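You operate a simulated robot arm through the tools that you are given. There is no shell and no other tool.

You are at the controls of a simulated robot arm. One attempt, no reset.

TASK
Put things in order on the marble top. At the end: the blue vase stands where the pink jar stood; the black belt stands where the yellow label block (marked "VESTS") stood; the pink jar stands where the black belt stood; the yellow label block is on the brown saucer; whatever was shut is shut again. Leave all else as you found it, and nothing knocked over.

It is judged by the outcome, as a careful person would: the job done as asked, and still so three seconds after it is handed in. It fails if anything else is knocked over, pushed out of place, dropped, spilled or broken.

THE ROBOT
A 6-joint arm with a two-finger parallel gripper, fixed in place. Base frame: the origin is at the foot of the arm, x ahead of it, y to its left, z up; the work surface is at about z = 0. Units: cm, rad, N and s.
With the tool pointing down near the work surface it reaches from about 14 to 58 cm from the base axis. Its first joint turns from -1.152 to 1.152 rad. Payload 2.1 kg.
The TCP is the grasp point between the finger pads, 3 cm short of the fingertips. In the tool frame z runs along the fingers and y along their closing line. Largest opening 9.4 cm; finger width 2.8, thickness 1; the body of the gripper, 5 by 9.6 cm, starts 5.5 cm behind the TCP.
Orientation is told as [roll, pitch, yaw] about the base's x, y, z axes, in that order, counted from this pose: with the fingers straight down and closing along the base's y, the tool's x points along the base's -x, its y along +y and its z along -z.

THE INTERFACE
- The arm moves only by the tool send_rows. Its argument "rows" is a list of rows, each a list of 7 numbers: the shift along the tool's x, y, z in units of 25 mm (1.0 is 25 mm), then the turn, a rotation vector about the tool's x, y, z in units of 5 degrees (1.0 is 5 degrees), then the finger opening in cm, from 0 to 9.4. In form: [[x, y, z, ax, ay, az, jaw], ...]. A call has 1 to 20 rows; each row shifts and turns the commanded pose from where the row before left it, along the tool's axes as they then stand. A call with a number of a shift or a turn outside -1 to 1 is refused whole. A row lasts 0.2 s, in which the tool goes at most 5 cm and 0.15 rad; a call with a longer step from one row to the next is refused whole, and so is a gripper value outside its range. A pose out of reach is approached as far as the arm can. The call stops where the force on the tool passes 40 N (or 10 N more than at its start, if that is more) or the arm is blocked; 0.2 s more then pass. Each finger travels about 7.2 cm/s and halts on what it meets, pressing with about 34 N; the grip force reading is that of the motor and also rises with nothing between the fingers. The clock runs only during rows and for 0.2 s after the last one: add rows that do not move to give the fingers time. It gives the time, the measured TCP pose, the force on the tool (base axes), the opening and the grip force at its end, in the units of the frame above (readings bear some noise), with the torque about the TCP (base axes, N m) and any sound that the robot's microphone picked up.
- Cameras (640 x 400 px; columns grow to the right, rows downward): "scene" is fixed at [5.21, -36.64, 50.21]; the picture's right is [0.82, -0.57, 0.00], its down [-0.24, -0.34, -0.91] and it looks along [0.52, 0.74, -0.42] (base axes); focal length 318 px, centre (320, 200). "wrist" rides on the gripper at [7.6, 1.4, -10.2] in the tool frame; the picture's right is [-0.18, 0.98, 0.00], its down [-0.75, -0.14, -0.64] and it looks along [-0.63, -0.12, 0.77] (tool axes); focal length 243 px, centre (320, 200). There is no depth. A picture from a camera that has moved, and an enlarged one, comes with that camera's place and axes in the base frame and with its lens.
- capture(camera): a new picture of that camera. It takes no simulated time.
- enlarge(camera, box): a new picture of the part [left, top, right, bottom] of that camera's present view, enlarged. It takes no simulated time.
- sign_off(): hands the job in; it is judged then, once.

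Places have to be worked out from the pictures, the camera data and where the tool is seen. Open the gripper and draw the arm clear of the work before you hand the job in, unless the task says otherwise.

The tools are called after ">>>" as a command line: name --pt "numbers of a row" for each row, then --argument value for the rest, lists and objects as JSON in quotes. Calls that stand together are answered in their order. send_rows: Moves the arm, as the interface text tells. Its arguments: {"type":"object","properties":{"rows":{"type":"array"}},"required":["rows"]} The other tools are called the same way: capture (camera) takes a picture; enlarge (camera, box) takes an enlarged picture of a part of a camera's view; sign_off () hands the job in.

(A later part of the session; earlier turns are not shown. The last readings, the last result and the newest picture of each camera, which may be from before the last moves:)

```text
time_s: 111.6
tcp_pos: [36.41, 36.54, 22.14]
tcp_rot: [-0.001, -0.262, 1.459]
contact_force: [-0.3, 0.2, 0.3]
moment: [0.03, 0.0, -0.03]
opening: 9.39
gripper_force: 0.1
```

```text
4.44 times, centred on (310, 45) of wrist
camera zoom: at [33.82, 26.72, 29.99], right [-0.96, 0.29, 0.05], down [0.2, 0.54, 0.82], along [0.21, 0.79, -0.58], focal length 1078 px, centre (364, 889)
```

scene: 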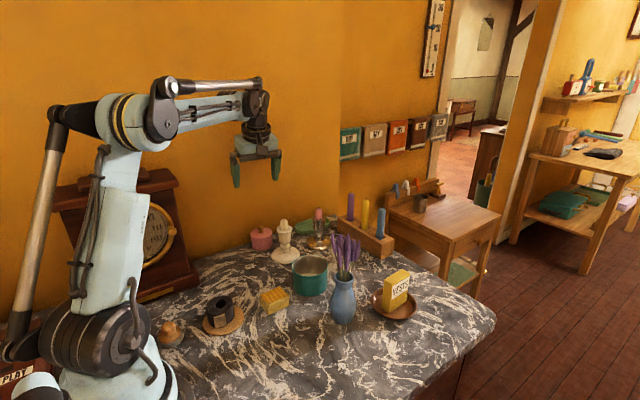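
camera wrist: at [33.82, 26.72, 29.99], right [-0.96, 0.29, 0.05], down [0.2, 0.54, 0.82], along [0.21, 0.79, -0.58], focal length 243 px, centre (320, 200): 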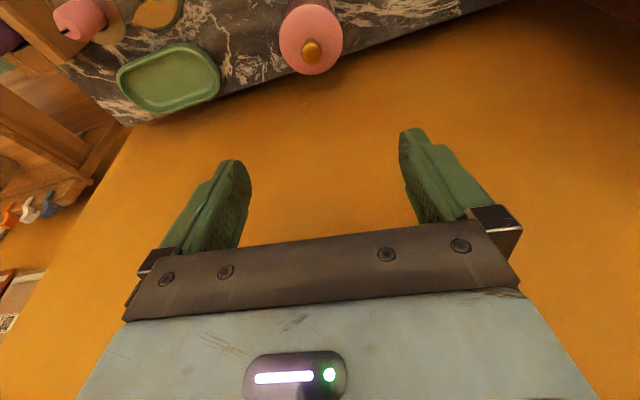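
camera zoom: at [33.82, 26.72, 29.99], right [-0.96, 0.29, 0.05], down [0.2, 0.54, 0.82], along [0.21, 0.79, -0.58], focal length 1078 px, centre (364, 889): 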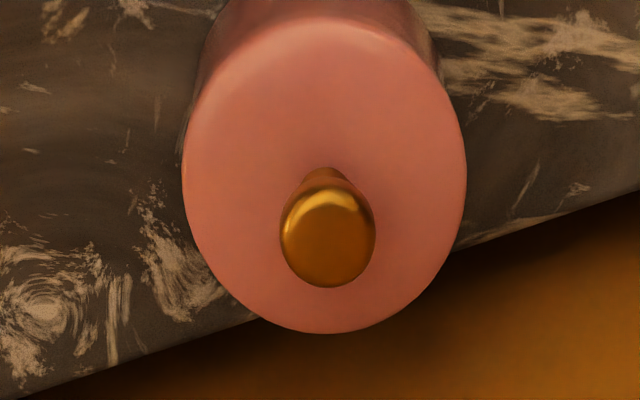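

The lid appears about 0.1 cm wider than the body, so I will test carefully whether the body comes with it. I descend vertically over the jar to z≈7 first.

>>> send_rows --pt "0.09 0.02 0.35 0 0 0 9.4" --pt "0.18 0.02 0.65 0 0 0 9.4" --pt "0.21 0 0.8 0 0 0 9.4" --pt "0.21 0 0.8 0 0 0 9.4" --pt "0.21 0 0.8 0 0 0 9.4" --pt "0.21 0 0.8 0 0 0 9.4" --pt "0.2 0 0.75 0 0 0 9.4" --pt "0.16 0 0.55 0 0 0 9.4" --pt "0.1 0 0.35 0 0 0 9.4" --pt "0 0 0 0 0 0 9.4"

>>> capture --camera "wrist"

>>> enlarge --camera "scene" --box '[200, 150, 330, 280]'

```text
time_s: 113.8
tcp_pos: [36.31, 36.53, 6.79]
tcp_rot: [0.0, -0.263, 1.458]
contact_force: [0.9, -0.3, 0.3]
moment: [0.0, -0.02, 0.02]
opening: 9.41
gripper_force: 0.1
```

```text
taken
camera wrist: at [33.72, 26.7, 14.73], right [-0.96, 0.29, 0.05], down [0.2, 0.54, 0.82], along [0.21, 0.79, -0.58], focal length 243 px, centre (320, 200)
```

wrist: 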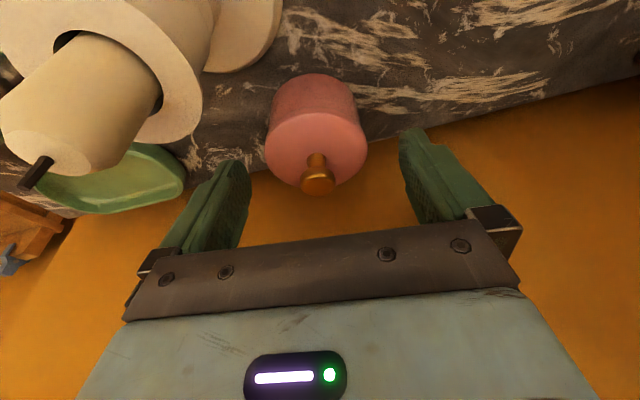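

```text
3.08 times, centred on (265, 215) of scene
camera zoom: at [5.21, -36.64, 50.21], right [0.82, -0.57, 0.0], down [-0.24, -0.34, -0.91], along [0.52, 0.74, -0.42], focal length 979 px, centre (489, 154)
```

zoom: 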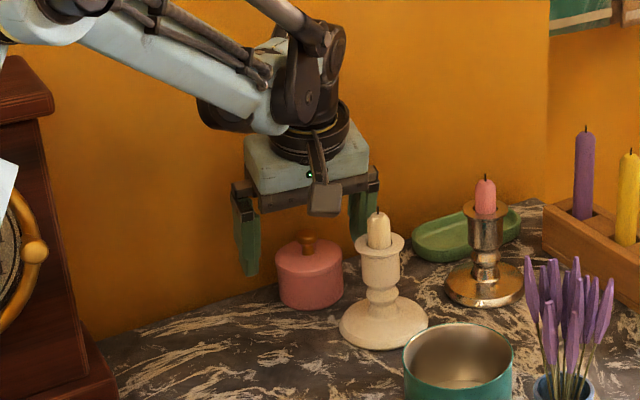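

Everything is clear and the jar is centred. I lower the last 3.2 cm to about z 3.55.

>>> send_rows --pt "0.06 0 0.23 0 0 0 9.4" --pt "0.1 0 0.38 0 0 0 9.4" --pt "0.09 0 0.34 0 0 0 9.4" --pt "0.05 0 0.19 0 0 0 9.4" --pt "0.03 0 0.11 0 0 0 9.4" --pt "0 0 0 0 0 0 9.4"

>>> enlarge --camera "wrist" --box '[180, 80, 460, 260]'

>>> enlarge --camera "scene" --box '[200, 150, 330, 280]'

```text
time_s: 115.2
tcp_pos: [36.33, 36.54, 3.75]
tcp_rot: [0.0, -0.262, 1.457]
contact_force: [0.0, 0.7, -0.3]
moment: [0.0, 0.01, -0.01]
opening: 9.43
gripper_force: 0.1
```

```text
2.22 times, centred on (320, 170) of wrist
camera zoom: at [33.66, 26.72, 11.67], right [-0.96, 0.29, 0.05], down [0.2, 0.54, 0.82], along [0.21, 0.79, -0.58], focal length 539 px, centre (320, 267)
```

zoom: 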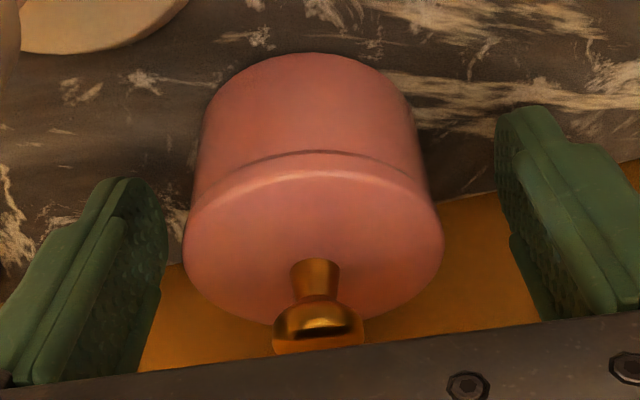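

```text
3.08 times, centred on (265, 215) of scene
camera zoom: at [5.21, -36.64, 50.21], right [0.82, -0.57, 0.0], down [-0.24, -0.34, -0.91], along [0.52, 0.74, -0.42], focal length 979 px, centre (489, 154)
```

zoom: 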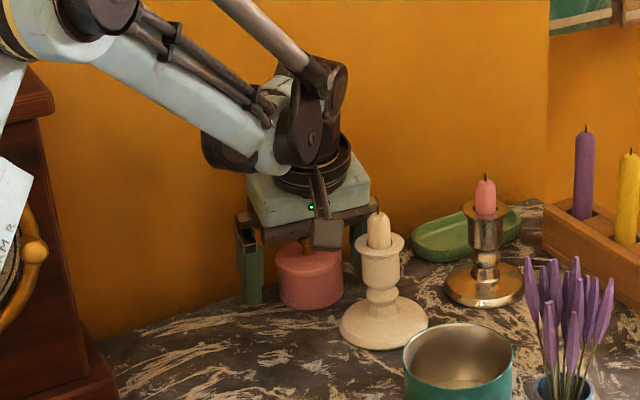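

The jar is 0.17 cm off centre; I correct that, lower slightly more, and close gently.

>>> send_rows --pt "0.016 -0.066 0.06 0 0 0 9.4" --pt "0 0 0 0 0 0 8.6" --pt "0 0 0 0 0 0 7.8" --pt "0 0 0 0 0 0 7.2" --pt "0 0 0 0 0 0 6.8" --pt "0 0 0 0 0 0 6.4" --pt "0 0 0 0 0 0 6.0" --pt "0 0 0 0 0 0 5" --pt "0 0 0 0 0 0 3" --pt "0 0 0 0 0 0 0" --pt "0 0 0 0 0 0 0"

>>> enlarge --camera "wrist" --box '[180, 80, 460, 260]'

```text
time_s: 117.6
tcp_pos: [36.4, 36.63, 3.56]
tcp_rot: [0.0, -0.262, 1.456]
contact_force: [0.8, 0.7, 0.6]
moment: [0.01, 0.03, -0.02]
opening: 6.23
gripper_force: 34.0
heard: snap
```

```text
2.22 times, centred on (320, 170) of wrist
camera zoom: at [33.87, 26.68, 11.48], right [-0.96, 0.29, 0.05], down [0.2, 0.54, 0.82], along [0.21, 0.79, -0.58], focal length 539 px, centre (320, 267)
```

zoom: 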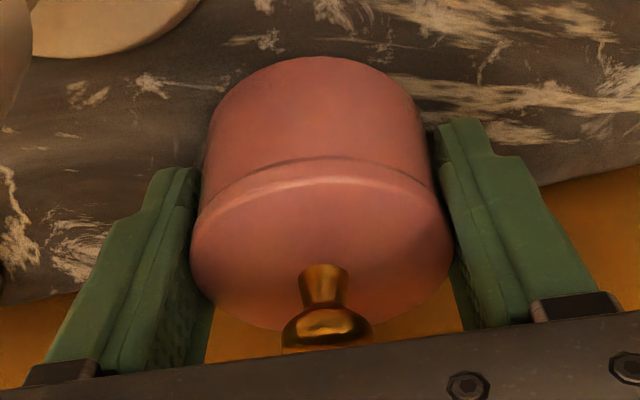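

The microphone heard a snap while closing. I look closely at the jar in both views before doing anything else.

>>> enlarge --camera "scene" --box '[235, 205, 305, 265]'

>>> enlarge --camera "wrist" --box '[250, 90, 400, 240]'

>>> capture --camera "scene"

```text
6.67 times, centred on (270, 235) of scene
camera zoom: at [5.21, -36.64, 50.21], right [0.82, -0.57, 0.0], down [-0.24, -0.34, -0.91], along [0.52, 0.74, -0.42], focal length 2122 px, centre (653, -33)
```

zoom: 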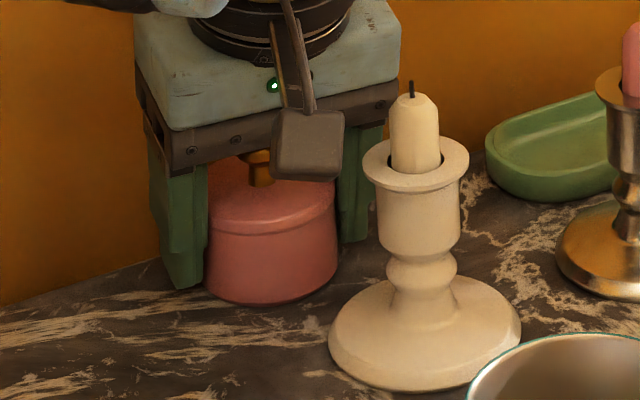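

```text
2.67 times, centred on (325, 165) of wrist
camera zoom: at [33.87, 26.68, 11.48], right [-0.96, 0.29, 0.05], down [0.2, 0.54, 0.82], along [0.21, 0.79, -0.58], focal length 647 px, centre (307, 293)
```

zoom: 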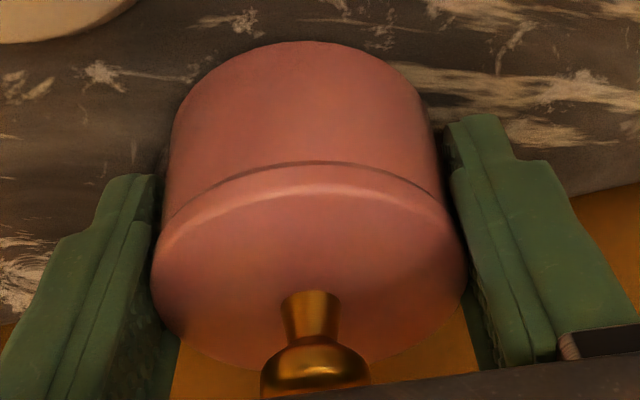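

```text
taken
```

scene: 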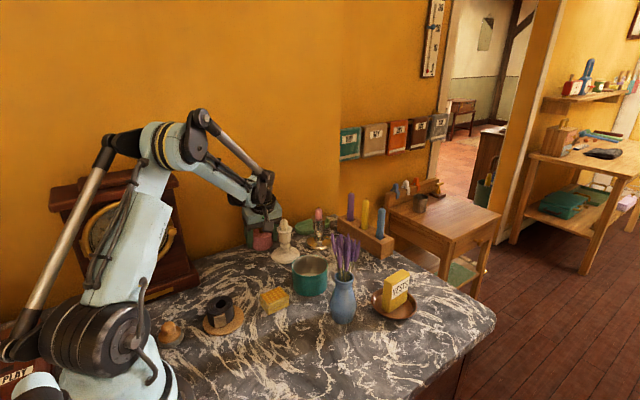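

The jar looks intact, with the lid seated. I lift very gently by about 0.6 cm to see whether the body rises with the lid.

>>> send_rows --pt "-0.01 0 -0.04 0 0 0 0" --pt "-0.016 0 -0.06 0 0 0 0" --pt "-0.02 0 -0.075 0 0 0 0" --pt "-0.016 0 -0.06 0 0 0 0" --pt "0 0 0 0 0 0 0"

>>> enlarge --camera "scene" --box '[235, 205, 305, 265]'

>>> enlarge --camera "wrist" --box '[250, 90, 400, 240]'

```text
time_s: 118.8
tcp_pos: [36.56, 36.59, 4.08]
tcp_rot: [-0.001, -0.264, 1.458]
contact_force: [-0.9, 0.2, 0.0]
moment: [-0.04, -0.04, 0.01]
opening: 6.18
gripper_force: 34.3
```

```text
6.67 times, centred on (270, 235) of scene
camera zoom: at [5.21, -36.64, 50.21], right [0.82, -0.57, 0.0], down [-0.24, -0.34, -0.91], along [0.52, 0.74, -0.42], focal length 2122 px, centre (653, -33)
```

zoom: 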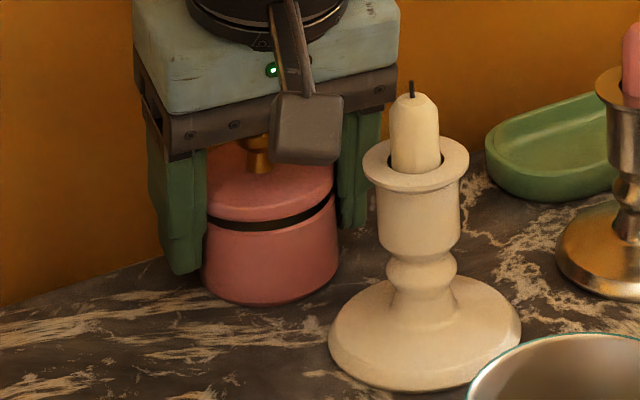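

```text
2.67 times, centred on (325, 165) of wrist
camera zoom: at [33.91, 26.77, 12.11], right [-0.96, 0.29, 0.05], down [0.2, 0.54, 0.82], along [0.21, 0.79, -0.58], focal length 647 px, centre (307, 293)
```

zoom: 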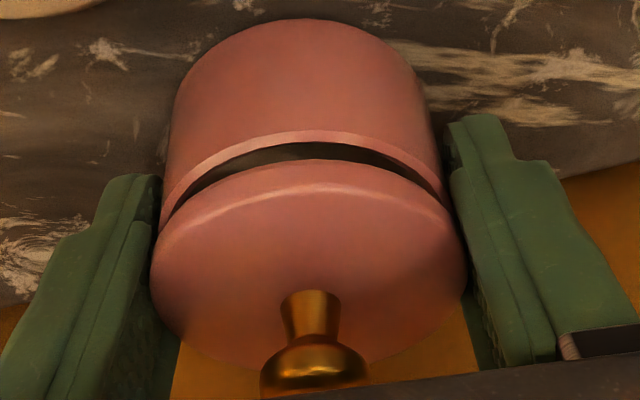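

Only the lid rises; it is a separate lid with a plug, and the body stayed. So I lower it straight back onto the body, and will handle lid and body separately, shutting the jar again at its new place.

>>> send_rows --pt "0.016 0 0.06 0 0 0 0" --pt "0.02 0 0.075 0 0 0 0" --pt "0.016 0 0.06 0 0 0 0" --pt "0.01 0 0.04 0 0 0 0" --pt "0 0 0 0 0 0 0"

>>> enlarge --camera "scene" --box '[235, 205, 305, 265]'

>>> enlarge --camera "wrist" --box '[250, 90, 400, 240]'

```text
time_s: 120.0
tcp_pos: [36.5, 36.67, 3.48]
tcp_rot: [0.002, -0.263, 1.457]
contact_force: [0.4, 1.6, 13.3]
moment: [-0.04, 0.09, 0.02]
opening: 6.2
gripper_force: 34.7
```

```text
6.67 times, centred on (270, 235) of scene
camera zoom: at [5.21, -36.65, 50.21], right [0.82, -0.57, 0.0], down [-0.24, -0.34, -0.91], along [0.52, 0.74, -0.42], focal length 2122 px, centre (653, -33)
```

zoom: 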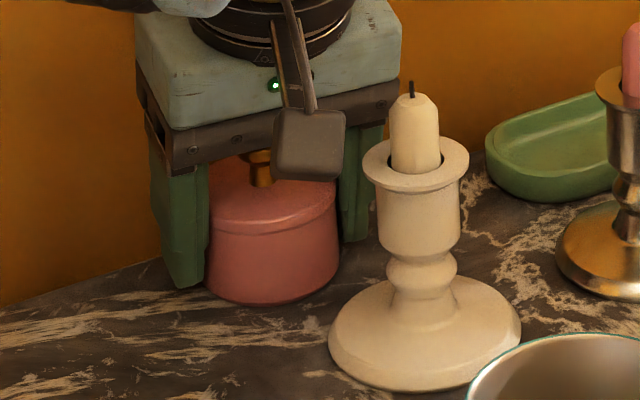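

```text
2.67 times, centred on (325, 165) of wrist
camera zoom: at [33.93, 26.74, 11.46], right [-0.96, 0.29, 0.05], down [0.2, 0.54, 0.82], along [0.21, 0.79, -0.58], focal length 647 px, centre (307, 293)
```

zoom: 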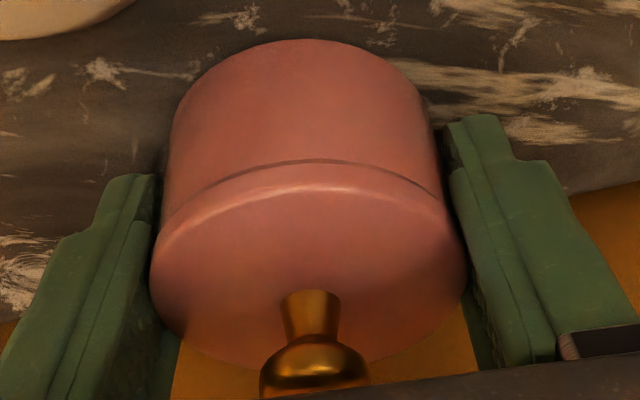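

The lid is seated again. I release, rise so only the fingertips are level with the knob, and look.

>>> send_rows --pt "-0.005 0 -0.02 0 0 0 0" --pt "0 0 0 0 0 0 6.4" --pt "0 0 0 0 0 0 7" --pt "0 0 0 0 0 0 7.8" --pt "0 0 0 0 0 0 7.8" --pt "-0.06 0 -0.23 0 0 0 7.8" --pt "-0.1 0 -0.38 0 0 0 7.8" --pt "-0.1 0 -0.38 0 0 0 7.8" --pt "-0.08 0 -0.29 0 0 0 7.8" --pt "-0.038 0 -0.13 0 0 0 7.8" --pt "0 0 0 0 0 0 7.8"

>>> enlarge --camera "wrist" --box '[200, 60, 440, 240]'

>>> enlarge --camera "scene" --box '[220, 180, 310, 270]'

```text
time_s: 122.4
tcp_pos: [36.51, 36.67, 7.12]
tcp_rot: [0.001, -0.26, 1.457]
contact_force: [-0.6, 0.9, -0.4]
moment: [-0.04, 0.01, -0.02]
opening: 7.82
gripper_force: 0.0
heard: snap
```

```text
2.22 times, centred on (320, 150) of wrist
camera zoom: at [33.89, 26.76, 15.18], right [-0.96, 0.29, 0.05], down [0.2, 0.54, 0.82], along [0.21, 0.79, -0.58], focal length 539 px, centre (320, 311)
```

zoom: 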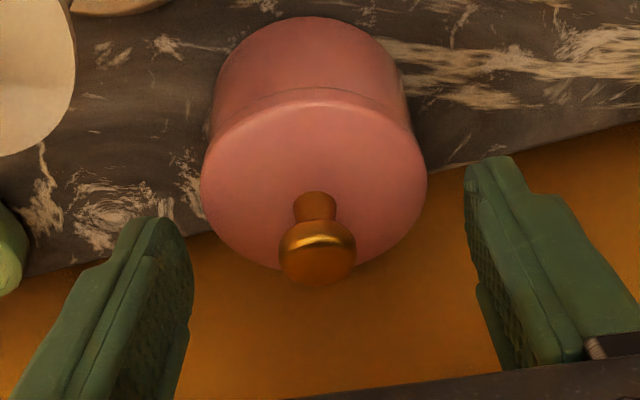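

```text
4.44 times, centred on (265, 225) of scene
camera zoom: at [5.21, -36.64, 50.21], right [0.82, -0.57, 0.0], down [-0.24, -0.34, -0.91], along [0.52, 0.74, -0.42], focal length 1415 px, centre (564, 89)
```

zoom: 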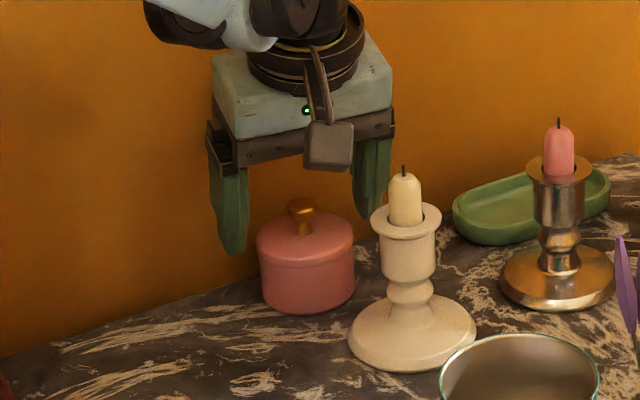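

I heard a second snap as I released: the lid latched shut again. Now I try the knob: close the fingertips gently on it and listen.

>>> send_rows --pt "-0.01 0 -0.04 0 0 0 6.5" --pt "0 0 0 0 0 0 5" --pt "0 0 0 0 0 0 4" --pt "0 0 0 0 0 0 3" --pt "0 0 0 0 0 0 2.6" --pt "0 0 0 0 0 0 2.2" --pt "0 0 0 0 0 0 1.8" --pt "0 0 0 0 0 0 1.4" --pt "0 0 0 0 0 0 1.0" --pt "0 0 0 0 0 0 0.4" --pt "0 0 0 0 0 0 0" --pt "0 0 0 0 0 0 0"

>>> enlarge --camera "wrist" --box '[200, 60, 440, 240]'

>>> enlarge --camera "scene" --box '[220, 180, 310, 270]'

```text
time_s: 125.0
tcp_pos: [36.36, 36.67, 7.45]
tcp_rot: [0.002, -0.261, 1.457]
contact_force: [-0.5, -0.6, 0.4]
moment: [-0.02, 0.0, 0.01]
opening: 5.94
gripper_force: 33.6
heard: snap
```

```text
2.22 times, centred on (320, 150) of wrist
camera zoom: at [33.91, 26.75, 15.29], right [-0.96, 0.29, 0.05], down [0.2, 0.54, 0.82], along [0.21, 0.79, -0.58], focal length 539 px, centre (320, 311)
```

zoom: 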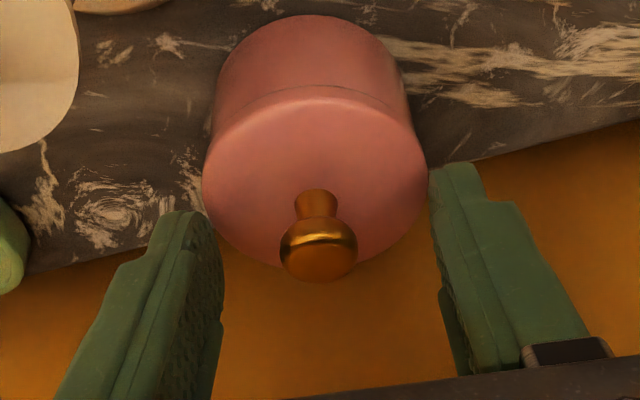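

```text
4.44 times, centred on (265, 225) of scene
camera zoom: at [5.21, -36.64, 50.21], right [0.82, -0.57, 0.0], down [-0.24, -0.34, -0.91], along [0.52, 0.74, -0.42], focal length 1415 px, centre (564, 89)
```

zoom: 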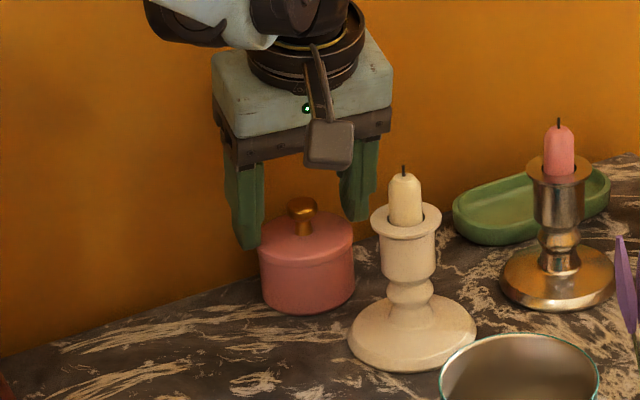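

The fingertips caught the lid's edge (5.94 cm), so the lid top is higher than I took it for. I open, rise 0.6 cm and try the knob again.

>>> send_rows --pt "0 0 0 0 0 0 6.3" --pt "0 0 0 0 0 0 6.8" --pt "0 0 0 0 0 0 7.4" --pt "0 0 0 0 0 0 7.4" --pt "-0.03 0 -0.115 0 0 0 7.4" --pt "-0.032 0 -0.117 0 0 0 7.4" --pt "0 0 0 0 0 0 7.4"

>>> enlarge --camera "wrist" --box '[200, 60, 440, 240]'

>>> enlarge --camera "scene" --box '[235, 205, 305, 265]'

```text
time_s: 126.6
tcp_pos: [36.62, 36.62, 7.96]
tcp_rot: [0.0, -0.262, 1.457]
contact_force: [0.1, 0.0, -0.1]
moment: [0.03, -0.01, 0.01]
opening: 7.39
gripper_force: 0.1
heard: snap
```

```text
2.22 times, centred on (320, 150) of wrist
camera zoom: at [33.93, 26.74, 15.92], right [-0.96, 0.29, 0.05], down [0.2, 0.54, 0.82], along [0.21, 0.79, -0.58], focal length 539 px, centre (320, 311)
```

zoom: 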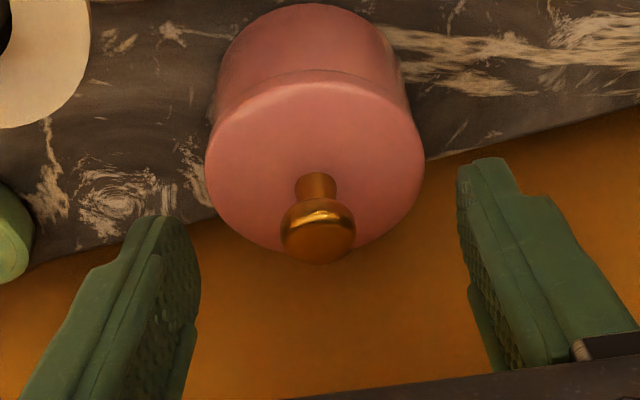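

```text
6.67 times, centred on (270, 235) of scene
camera zoom: at [5.21, -36.64, 50.21], right [0.82, -0.57, 0.0], down [-0.24, -0.34, -0.91], along [0.52, 0.74, -0.42], focal length 2122 px, centre (653, -33)
```

zoom: 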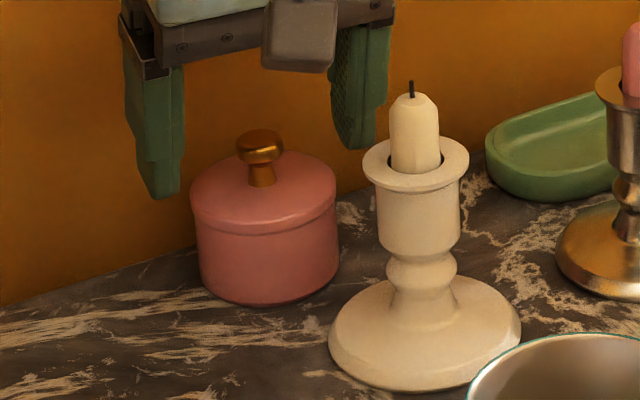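

The lid snaps open when squeezed and snaps shut when released in place — good to know for shutting it later. Now clear of the lid edge, I close on the knob.

>>> send_rows --pt "0 0 0 0 0 0 6" --pt "0 0 0 0 0 0 5" --pt "0 0 0 0 0 0 4" --pt "0 0 0 0 0 0 3.2" --pt "0 0 0 0 0 0 2.8" --pt "0 0 0 0 0 0 2.4" --pt "0 0 0 0 0 0 2.0" --pt "0 0 0 0 0 0 1.6" --pt "0 0 0 0 0 0 1.0" --pt "0 0 0 0 0 0 0.4" --pt "0 0 0 0 0 0 0" --pt "0 0 0 0 0 0 0"

>>> enlarge --camera "wrist" --box '[200, 60, 440, 240]'

>>> enlarge --camera "scene" --box '[235, 205, 305, 265]'

```text
time_s: 129.2
tcp_pos: [36.51, 36.63, 7.94]
tcp_rot: [0.0, -0.264, 1.457]
contact_force: [-0.6, -0.1, 0.7]
moment: [0.02, 0.0, -0.06]
opening: 1.84
gripper_force: 33.9
```

```text
2.22 times, centred on (320, 150) of wrist
camera zoom: at [33.93, 26.74, 15.91], right [-0.96, 0.29, 0.05], down [0.2, 0.54, 0.82], along [0.21, 0.79, -0.58], focal length 539 px, centre (320, 311)
```

zoom: 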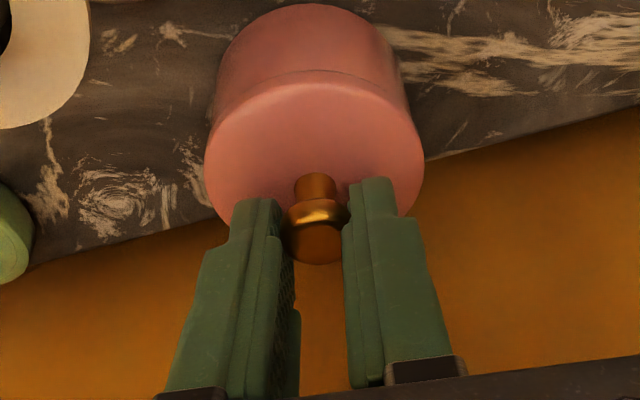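

```text
6.67 times, centred on (270, 235) of scene
camera zoom: at [5.21, -36.64, 50.21], right [0.82, -0.57, 0.0], down [-0.24, -0.34, -0.91], along [0.52, 0.74, -0.42], focal length 2122 px, centre (653, -33)
```

zoom: 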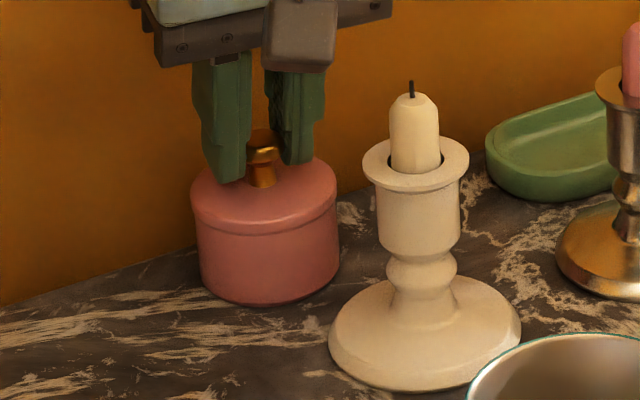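

The knob is held at 1.84 cm and no snap was heard. I lift 0.5 cm very slowly and listen.

>>> send_rows --pt "-0.005 0 -0.02 0 0 0 0" --pt "-0.01 0 -0.04 0 0 0 0" --pt "-0.015 0 -0.06 0 0 0 0" --pt "-0.02 0 -0.075 0 0 0 0" --pt "0 0 0 0 0 0 0"

>>> enlarge --camera "wrist" --box '[200, 60, 440, 240]'

>>> enlarge --camera "scene" --box '[235, 205, 305, 265]'

```text
time_s: 130.4
tcp_pos: [36.44, 36.63, 8.45]
tcp_rot: [-0.002, -0.261, 1.458]
contact_force: [-0.6, 0.0, -0.1]
moment: [0.0, 0.01, 0.0]
opening: 1.83
gripper_force: 33.5
heard: snap
```

```text
2.22 times, centred on (320, 150) of wrist
camera zoom: at [33.88, 26.8, 16.37], right [-0.96, 0.29, 0.05], down [0.2, 0.54, 0.82], along [0.21, 0.79, -0.58], focal length 539 px, centre (320, 311)
```

zoom: 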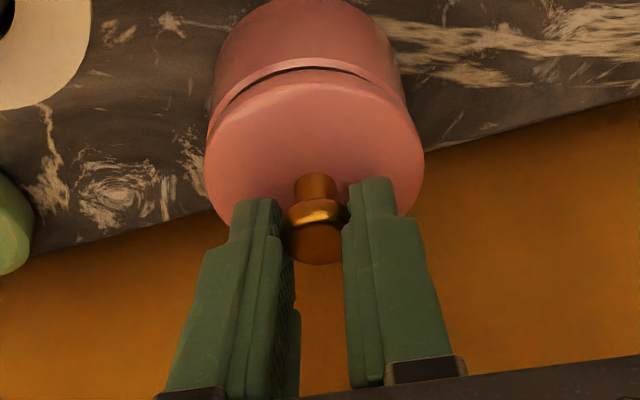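

```text
6.67 times, centred on (270, 235) of scene
camera zoom: at [5.21, -36.64, 50.21], right [0.82, -0.57, 0.0], down [-0.24, -0.34, -0.91], along [0.52, 0.74, -0.42], focal length 2122 px, centre (653, -33)
```

zoom: 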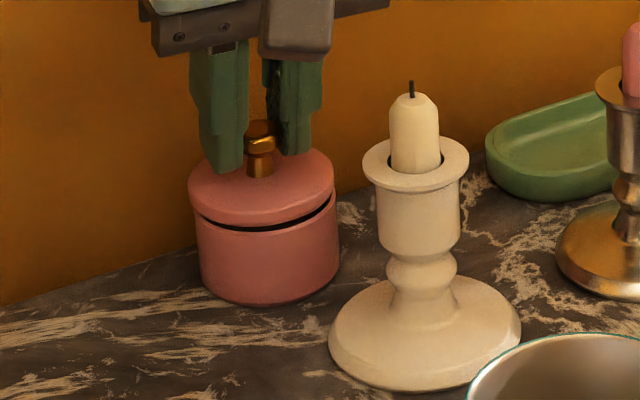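

The lid came off with a snap and hangs from the knob. I lift it clear and carry it to the free marble at about (28, 26), tracking my exact moves.

>>> send_rows --pt "-0.05 0 -0.2 0 0 0 0" --pt "-0.1 0 -0.4 0 0 0 0" --pt "-0.13 0 -0.5 0 0 0 0" --pt "-0.13 0 -0.5 0 0 0 0" --pt "-0.12 0 -0.45 0 0 0 0" --pt "-0.07 0 -0.27 0 0 0 0" --pt "0.24 0.156 -0.06 0 0 0 0" --pt "0.5 0.3 -0.13 0 0 0 0" --pt "0.6 0.4 -0.17 0 0 0 0" --pt "0.6 0.4 -0.17 0 0 0 0" --pt "0.6 0.4 -0.17 0 0 0 0" --pt "0.6 0.4 -0.17 0 0 0 0" --pt "0.6 0.4 -0.16 0 0 0 0" --pt "0.5 0.3 -0.12 0 0 0 0" --pt "0.2 0.1 -0.04 0 0 0 0" --pt "0 0 0 0 0 0 0"

>>> capture --camera "scene"

>>> capture --camera "wrist"

```text
time_s: 133.8
tcp_pos: [27.98, 25.92, 14.43]
tcp_rot: [0.0, -0.261, 1.457]
contact_force: [-0.9, 0.1, 0.0]
moment: [0.01, 0.0, -0.02]
opening: 1.83
gripper_force: 32.8
```

```text
taken
```

scene: 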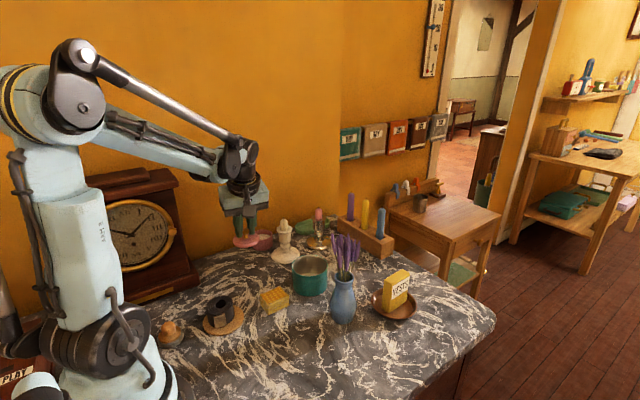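

```text
taken
camera wrist: at [25.42, 16.1, 22.38], right [-0.96, 0.29, 0.05], down [0.2, 0.54, 0.82], along [0.21, 0.79, -0.58], focal length 243 px, centre (320, 200)
```

wrist: 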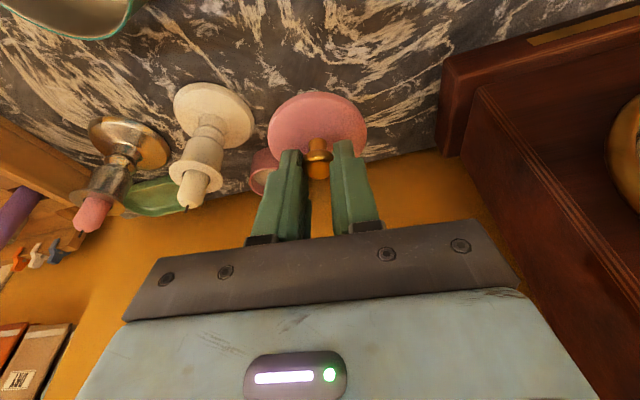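

The lid hangs level. I lower it towards the marble.

>>> send_rows --pt "0.05 0 0.19 0 0 0 0" --pt "0.12 0 0.45 0 0 0 0" --pt "0.15 0 0.56 0 0 0 0" --pt "0.16 0 0.6 0 0 0 0" --pt "0.16 0 0.6 0 0 0 0" --pt "0.12 0 0.45 0 0 0 0" --pt "0.06 0 0.22 0 0 0 0" --pt "0.03 0 0.1 0 0 0 0" --pt "0 0 0 0 0 0 0"

>>> enlarge --camera "scene" --box '[205, 190, 305, 290]'

>>> enlarge --camera "wrist" --box '[200, 60, 440, 240]'

```text
time_s: 135.8
tcp_pos: [27.99, 25.97, 6.26]
tcp_rot: [0.0, -0.261, 1.458]
contact_force: [0.3, -0.2, -1.2]
moment: [-0.01, 0.02, 0.0]
opening: 1.81
gripper_force: 33.9
```

```text
4.00 times, centred on (255, 240) of scene
camera zoom: at [5.21, -36.64, 50.21], right [0.82, -0.57, 0.0], down [-0.24, -0.34, -0.91], along [0.52, 0.74, -0.42], focal length 1273 px, centre (580, 40)
```

zoom: 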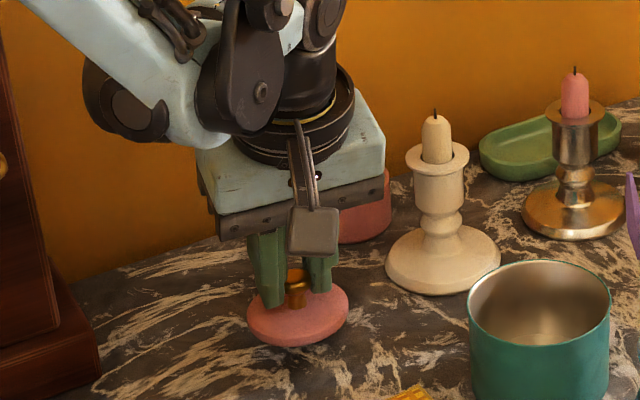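

```text
2.22 times, centred on (320, 150) of wrist
camera zoom: at [25.47, 16.17, 14.21], right [-0.96, 0.29, 0.05], down [0.2, 0.54, 0.82], along [0.21, 0.79, -0.58], focal length 539 px, centre (320, 311)
```

zoom: 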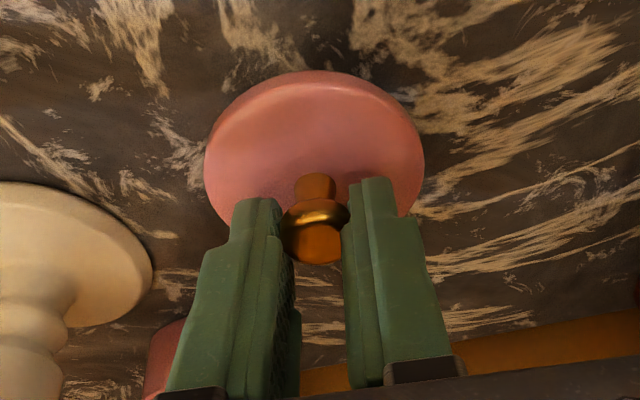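

About 1 cm to go. I lower in small steps until I feel contact.

>>> send_rows --pt "0.026 0 0.097 0 0 0 0" --pt "0.026 0 0.097 0 0 0 0" --pt "0 0 0 0 0 0 0"

>>> send_rows --pt "0.013 0 0.048 0 0 0 0" --pt "0.013 0 0.048 0 0 0 0" --pt "0 0 0 0 0 0 0"

```text
time_s: 136.6
tcp_pos: [28.02, 26.1, 5.69]
tcp_rot: [-0.001, -0.262, 1.457]
contact_force: [-0.3, 0.8, 0.1]
moment: [0.01, 0.02, 0.0]
opening: 1.8
gripper_force: 34.3
```

```text
time_s: 137.4
tcp_pos: [27.97, 25.85, 5.57]
tcp_rot: [0.0, -0.262, 1.456]
contact_force: [0.1, 0.5, -0.3]
moment: [0.01, 0.0, 0.0]
opening: 1.8
gripper_force: 33.3
```

No contact yet. I keep stepping down by about a millimetre.

>>> send_rows --pt "0.013 0 0.048 0 0 0 0" --pt "0 0 0 0 0 0 0"

>>> send_rows --pt "0.013 0 0.048 0 0 0 0" --pt "0 0 0 0 0 0 0"

>>> enlarge --camera "scene" --box '[225, 230, 285, 290]'

```text
time_s: 138.0
tcp_pos: [28.06, 26.02, 5.27]
tcp_rot: [-0.001, -0.263, 1.457]
contact_force: [-0.8, 0.1, 0.1]
moment: [-0.01, -0.03, -0.03]
opening: 1.81
gripper_force: 34.2
```

```text
time_s: 138.6
tcp_pos: [28.2, 26.1, 5.21]
tcp_rot: [0.0, -0.263, 1.456]
contact_force: [-0.1, 0.0, -1.4]
moment: [-0.02, 0.02, -0.03]
opening: 1.8
gripper_force: 33.8
```

```text
6.67 times, centred on (255, 260) of scene
camera zoom: at [5.21, -36.64, 50.21], right [0.82, -0.57, 0.0], down [-0.24, -0.34, -0.91], along [0.52, 0.74, -0.42], focal length 2122 px, centre (753, -200)
```

zoom: 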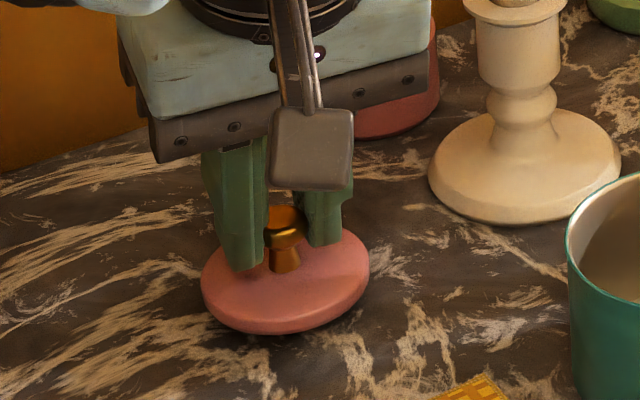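

Still no contact. I continue in millimetre steps.

>>> send_rows --pt "0.013 0 0.048 0 0 0 0" --pt "0 0 0 0 0 0 0"

>>> send_rows --pt "0.013 0 0.048 0 0 0 0" --pt "0 0 0 0 0 0 0"

>>> send_rows --pt "0.013 0 0.048 0 0 0 0" --pt "0 0 0 0 0 0 0"

```text
time_s: 139.2
tcp_pos: [28.18, 26.11, 5.16]
tcp_rot: [0.001, -0.262, 1.457]
contact_force: [0.9, 0.6, -0.3]
moment: [0.04, 0.02, -0.02]
opening: 1.77
gripper_force: 34.0
```

```text
time_s: 139.8
tcp_pos: [28.26, 26.04, 5.02]
tcp_rot: [-0.001, -0.263, 1.458]
contact_force: [0.4, -0.6, -0.2]
moment: [0.01, 0.01, -0.01]
opening: 1.77
gripper_force: 34.5
```

```text
time_s: 140.4
tcp_pos: [28.1, 25.99, 4.87]
tcp_rot: [-0.001, -0.262, 1.456]
contact_force: [0.6, 0.8, -0.4]
moment: [-0.04, 0.03, 0.0]
opening: 1.78
gripper_force: 34.1
```

Nearly there (lid underside should be about 2 mm up). I continue.

>>> send_rows --pt "0.013 0 0.048 0 0 0 0" --pt "0 0 0 0 0 0 0"

>>> send_rows --pt "0.013 0 0.048 0 0 0 0" --pt "0 0 0 0 0 0 0"

>>> enlarge --camera "scene" --box '[225, 230, 285, 290]'

```text
time_s: 141.0
tcp_pos: [28.1, 26.0, 4.93]
tcp_rot: [0.002, -0.261, 1.457]
contact_force: [-0.2, 0.4, -0.1]
moment: [-0.01, 0.0, 0.01]
opening: 1.79
gripper_force: 33.4
```

```text
time_s: 141.6
tcp_pos: [28.04, 25.98, 4.75]
tcp_rot: [0.0, -0.262, 1.457]
contact_force: [0.7, 0.0, -0.5]
moment: [0.01, 0.0, -0.01]
opening: 1.79
gripper_force: 34.4
```

```text
6.67 times, centred on (255, 260) of scene
camera zoom: at [5.21, -36.64, 50.21], right [0.82, -0.57, 0.0], down [-0.24, -0.34, -0.91], along [0.52, 0.74, -0.42], focal length 2122 px, centre (753, -200)
```

zoom: 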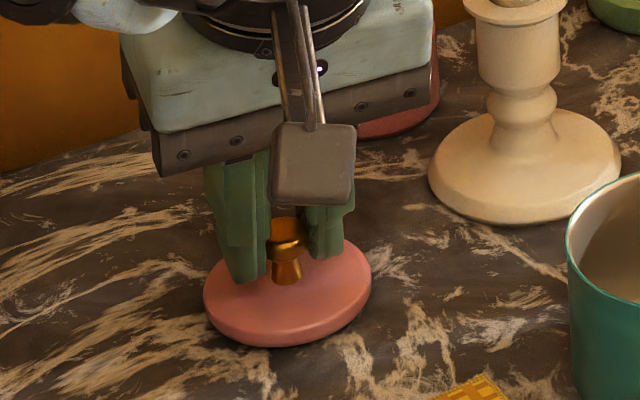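

Almost touching. Two more tiny steps.

>>> send_rows --pt "0.01 0 0.037 0 0 0 0" --pt "0 0 0 0 0 0 0"

>>> send_rows --pt "0.01 0 0.037 0 0 0 0" --pt "0 0 0 0 0 0 0"

>>> send_rows --pt "0.01 0 0.037 0 0 0 0" --pt "0 0 0 0 0 0 0"

```text
time_s: 142.2
tcp_pos: [28.05, 26.03, 4.61]
tcp_rot: [0.0, -0.261, 1.455]
contact_force: [0.8, -0.7, -1.2]
moment: [0.0, -0.01, 0.01]
opening: 1.78
gripper_force: 34.0
```

```text
time_s: 142.8
tcp_pos: [28.07, 25.88, 4.45]
tcp_rot: [0.0, -0.262, 1.457]
contact_force: [-0.7, -0.3, -0.9]
moment: [0.04, 0.0, 0.01]
opening: 1.77
gripper_force: 33.6
```

```text
time_s: 143.4
tcp_pos: [28.08, 26.0, 4.27]
tcp_rot: [-0.001, -0.26, 1.459]
contact_force: [-0.8, -2.2, 8.2]
moment: [-0.06, 0.04, -0.03]
opening: 1.8
gripper_force: 33.7
```

Contact at about 8 N: the lid is on the marble. I ease off slightly and release the knob.

>>> send_rows --pt "-0.005 0 -0.02 0 0 0 0" --pt "0 0 0 0 0 0 1.8" --pt "0 0 0 0 0 0 2.4" --pt "0 0 0 0 0 0 3.2" --pt "0 0 0 0 0 0 4.2" --pt "0 0 0 0 0 0 5" --pt "0 0 0 0 0 0 5"

>>> enlarge --camera "scene" --box '[225, 230, 285, 290]'

>>> enlarge --camera "wrist" --box '[200, 60, 440, 240]'

```text
time_s: 145.0
tcp_pos: [28.21, 25.9, 4.42]
tcp_rot: [0.0, -0.262, 1.457]
contact_force: [-0.4, 0.2, -0.3]
moment: [-0.01, 0.01, -0.02]
opening: 5.01
gripper_force: 0.0
```

```text
6.67 times, centred on (255, 260) of scene
camera zoom: at [5.21, -36.64, 50.21], right [0.82, -0.57, 0.0], down [-0.24, -0.34, -0.91], along [0.52, 0.74, -0.42], focal length 2122 px, centre (753, -200)
```

zoom: 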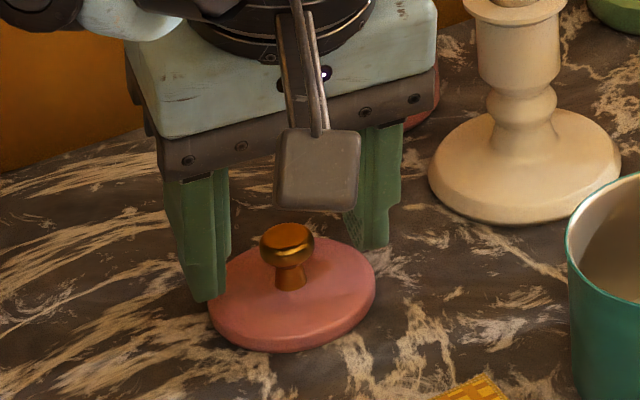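

```text
2.22 times, centred on (320, 150) of wrist
camera zoom: at [25.61, 16.11, 12.38], right [-0.96, 0.29, 0.05], down [0.2, 0.54, 0.82], along [0.21, 0.79, -0.58], focal length 539 px, centre (320, 311)
```

zoom: 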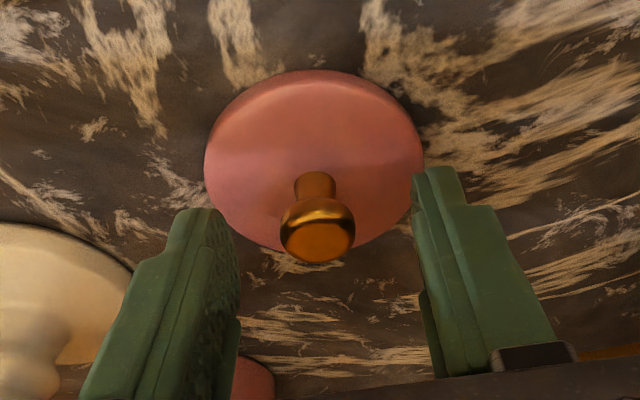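

The lid rests on the marble with the knob free. I rise straight up and return over the open jar body.

>>> send_rows --pt "-0.05 0 -0.185 0 0 0 5" --pt "-0.15 0 -0.56 0 0 0 6" --pt "-0.2 0 -0.747 0 0 0 7" --pt "-0.2 0 -0.747 0 0 0 8" --pt "-0.2 0 -0.746 0 0 0 8.8" --pt "-0.24 -0.156 0.06 0 0 0 8.8" --pt "-0.5 -0.3 0.13 0 0 0 8.8" --pt "-0.6 -0.4 0.17 0 0 0 8.8" --pt "-0.6 -0.4 0.17 0 0 0 8.8" --pt "-0.6 -0.4 0.17 0 0 0 8.8" --pt "-0.6 -0.4 0.17 0 0 0 8.8" --pt "-0.6 -0.4 0.16 0 0 0 8.8" --pt "-0.5 -0.3 0.12 0 0 0 8.8" --pt "-0.2 -0.1 0.04 0 0 0 8.8" --pt "0 0 0 0 0 0 8.8"

>>> capture --camera "wrist"

>>> enlarge --camera "scene" --box '[200, 150, 330, 290]'

```text
time_s: 148.2
tcp_pos: [36.47, 36.53, 12.16]
tcp_rot: [-0.001, -0.262, 1.455]
contact_force: [1.0, 0.4, 0.3]
moment: [0.03, -0.02, -0.01]
opening: 8.82
gripper_force: 0.0
```

```text
taken
camera wrist: at [33.89, 26.76, 20.08], right [-0.96, 0.29, 0.05], down [0.2, 0.54, 0.82], along [0.21, 0.79, -0.58], focal length 243 px, centre (320, 200)
```

wrist: 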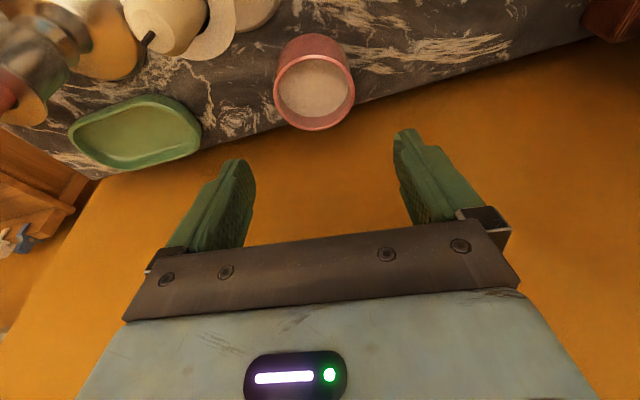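

```text
2.86 times, centred on (265, 220) of scene
camera zoom: at [5.21, -36.64, 50.21], right [0.82, -0.57, 0.0], down [-0.24, -0.34, -0.91], along [0.52, 0.74, -0.42], focal length 910 px, centre (477, 143)
```

zoom: 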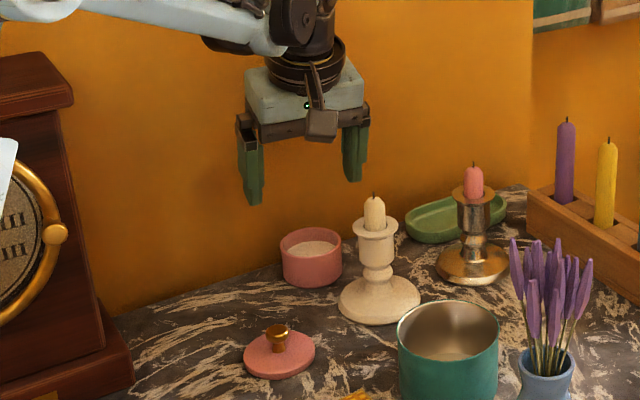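

The open jar seems to hold something white. I look closer, since it must not spill.

>>> enlarge --camera "wrist" --box '[260, 20, 370, 140]'

>>> enlarge --camera "scene" --box '[235, 210, 305, 270]'

```text
3.33 times, centred on (315, 80) of wrist
camera zoom: at [33.89, 26.76, 20.08], right [-0.96, 0.29, 0.05], down [0.2, 0.54, 0.82], along [0.21, 0.79, -0.58], focal length 809 px, centre (337, 600)
```

zoom: 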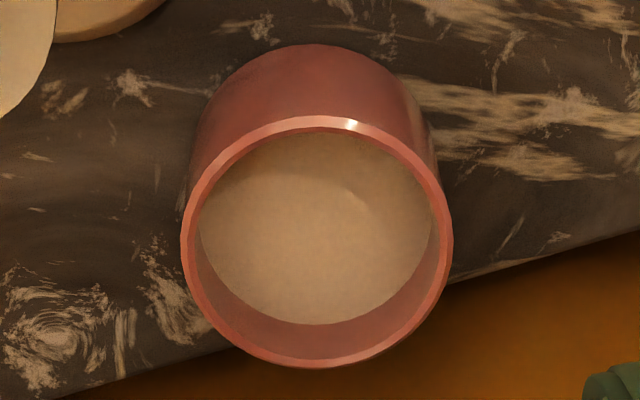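

```text
6.67 times, centred on (270, 240) of scene
camera zoom: at [5.21, -36.64, 50.21], right [0.82, -0.57, 0.0], down [-0.24, -0.34, -0.91], along [0.52, 0.74, -0.42], focal length 2122 px, centre (653, -67)
```

zoom: 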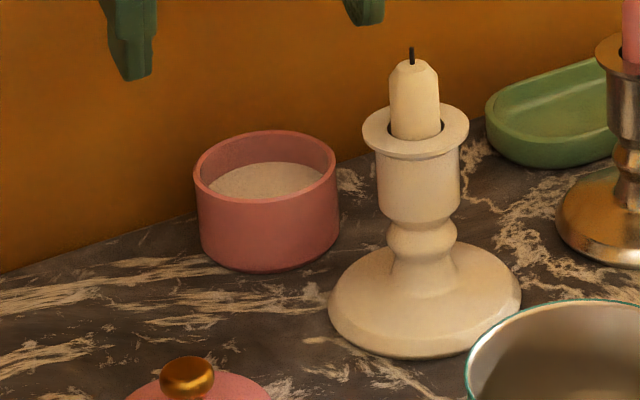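

The jar holds sand or sugar about 1 cm below its rim, so it must travel level and gently. It is centred between the fingers; I lower around the body to z≈3.5.

>>> send_rows --pt "0.05 0 0.187 0 0 0 8.8" --pt "0.12 0 0.448 0 0 0 8.8" --pt "0.15 0 0.56 0 0 0 8.8" --pt "0.16 0 0.597 0 0 0 8.8" --pt "0.16 0 0.597 0 0 0 8.8" --pt "0.12 0 0.448 0 0 0 8.8" --pt "0.08 0 0.299 0 0 0 8.8" --pt "0.05 0 0.187 0 0 0 8.8" --pt "0 0 0 0 0 0 8.8"

>>> enlarge --camera "wrist" --box '[180, 60, 460, 250]'

>>> enlarge --camera "scene" --box '[215, 180, 315, 280]'

```text
time_s: 150.2
tcp_pos: [36.53, 36.64, 3.68]
tcp_rot: [0.0, -0.262, 1.457]
contact_force: [-0.3, 0.3, 0.1]
moment: [0.0, 0.02, 0.01]
opening: 8.79
gripper_force: 0.0
```

```text
2.11 times, centred on (320, 155) of wrist
camera zoom: at [33.93, 26.67, 11.54], right [-0.96, 0.29, 0.05], down [0.2, 0.54, 0.82], along [0.21, 0.79, -0.58], focal length 511 px, centre (320, 295)
```

zoom: 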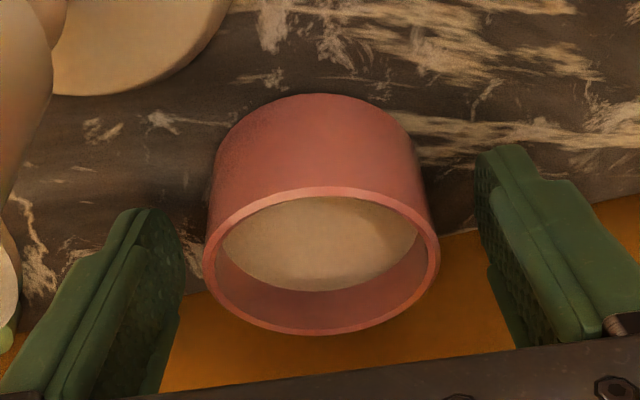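

```text
4.00 times, centred on (265, 230) of scene
camera zoom: at [5.21, -36.64, 50.21], right [0.82, -0.57, 0.0], down [-0.24, -0.34, -0.91], along [0.52, 0.74, -0.42], focal length 1273 px, centre (540, 80)
```

zoom: 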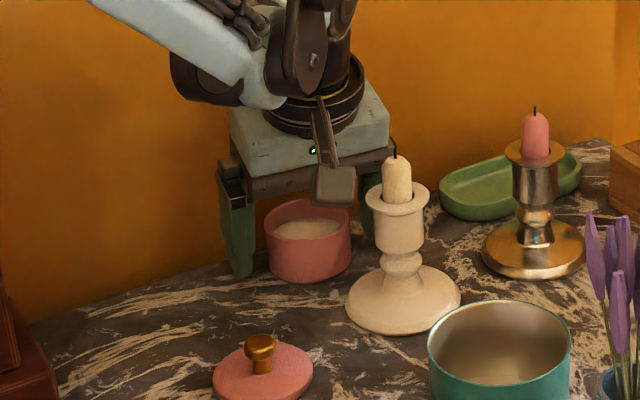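

Centred. I close gently on the body.

>>> send_rows --pt "0 0 0 0 0 0 8" --pt "0 0 0 0 0 0 7.2" --pt "0 0 0 0 0 0 6.7" --pt "0 0 0 0 0 0 6.4" --pt "0 0 0 0 0 0 6.1" --pt "0 0 0 0 0 0 5.8" --pt "0 0 0 0 0 0 5.4" --pt "0 0 0 0 0 0 4" --pt "0 0 0 0 0 0 2" --pt "0 0 0 0 0 0 0" --pt "0 0 0 0 0 0 0"

>>> enlarge --camera "wrist" --box '[180, 60, 460, 250]'

```text
time_s: 152.6
tcp_pos: [36.53, 36.56, 3.63]
tcp_rot: [0.001, -0.26, 1.457]
contact_force: [0.7, 0.1, 0.2]
moment: [-0.01, 0.05, 0.0]
opening: 6.13
gripper_force: 33.7
```

```text
2.11 times, centred on (320, 155) of wrist
camera zoom: at [33.93, 26.67, 11.55], right [-0.96, 0.29, 0.05], down [0.2, 0.54, 0.82], along [0.21, 0.79, -0.58], focal length 511 px, centre (320, 295)
```

zoom: 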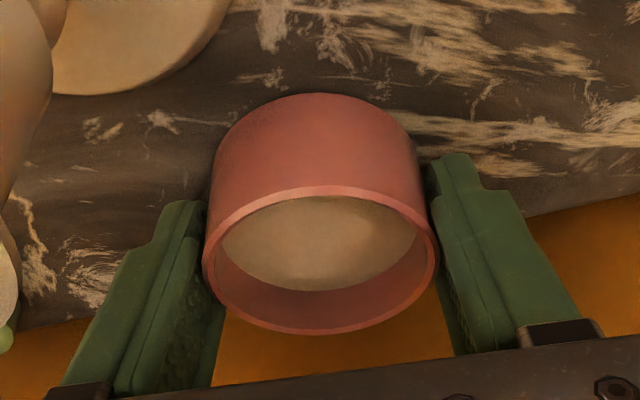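

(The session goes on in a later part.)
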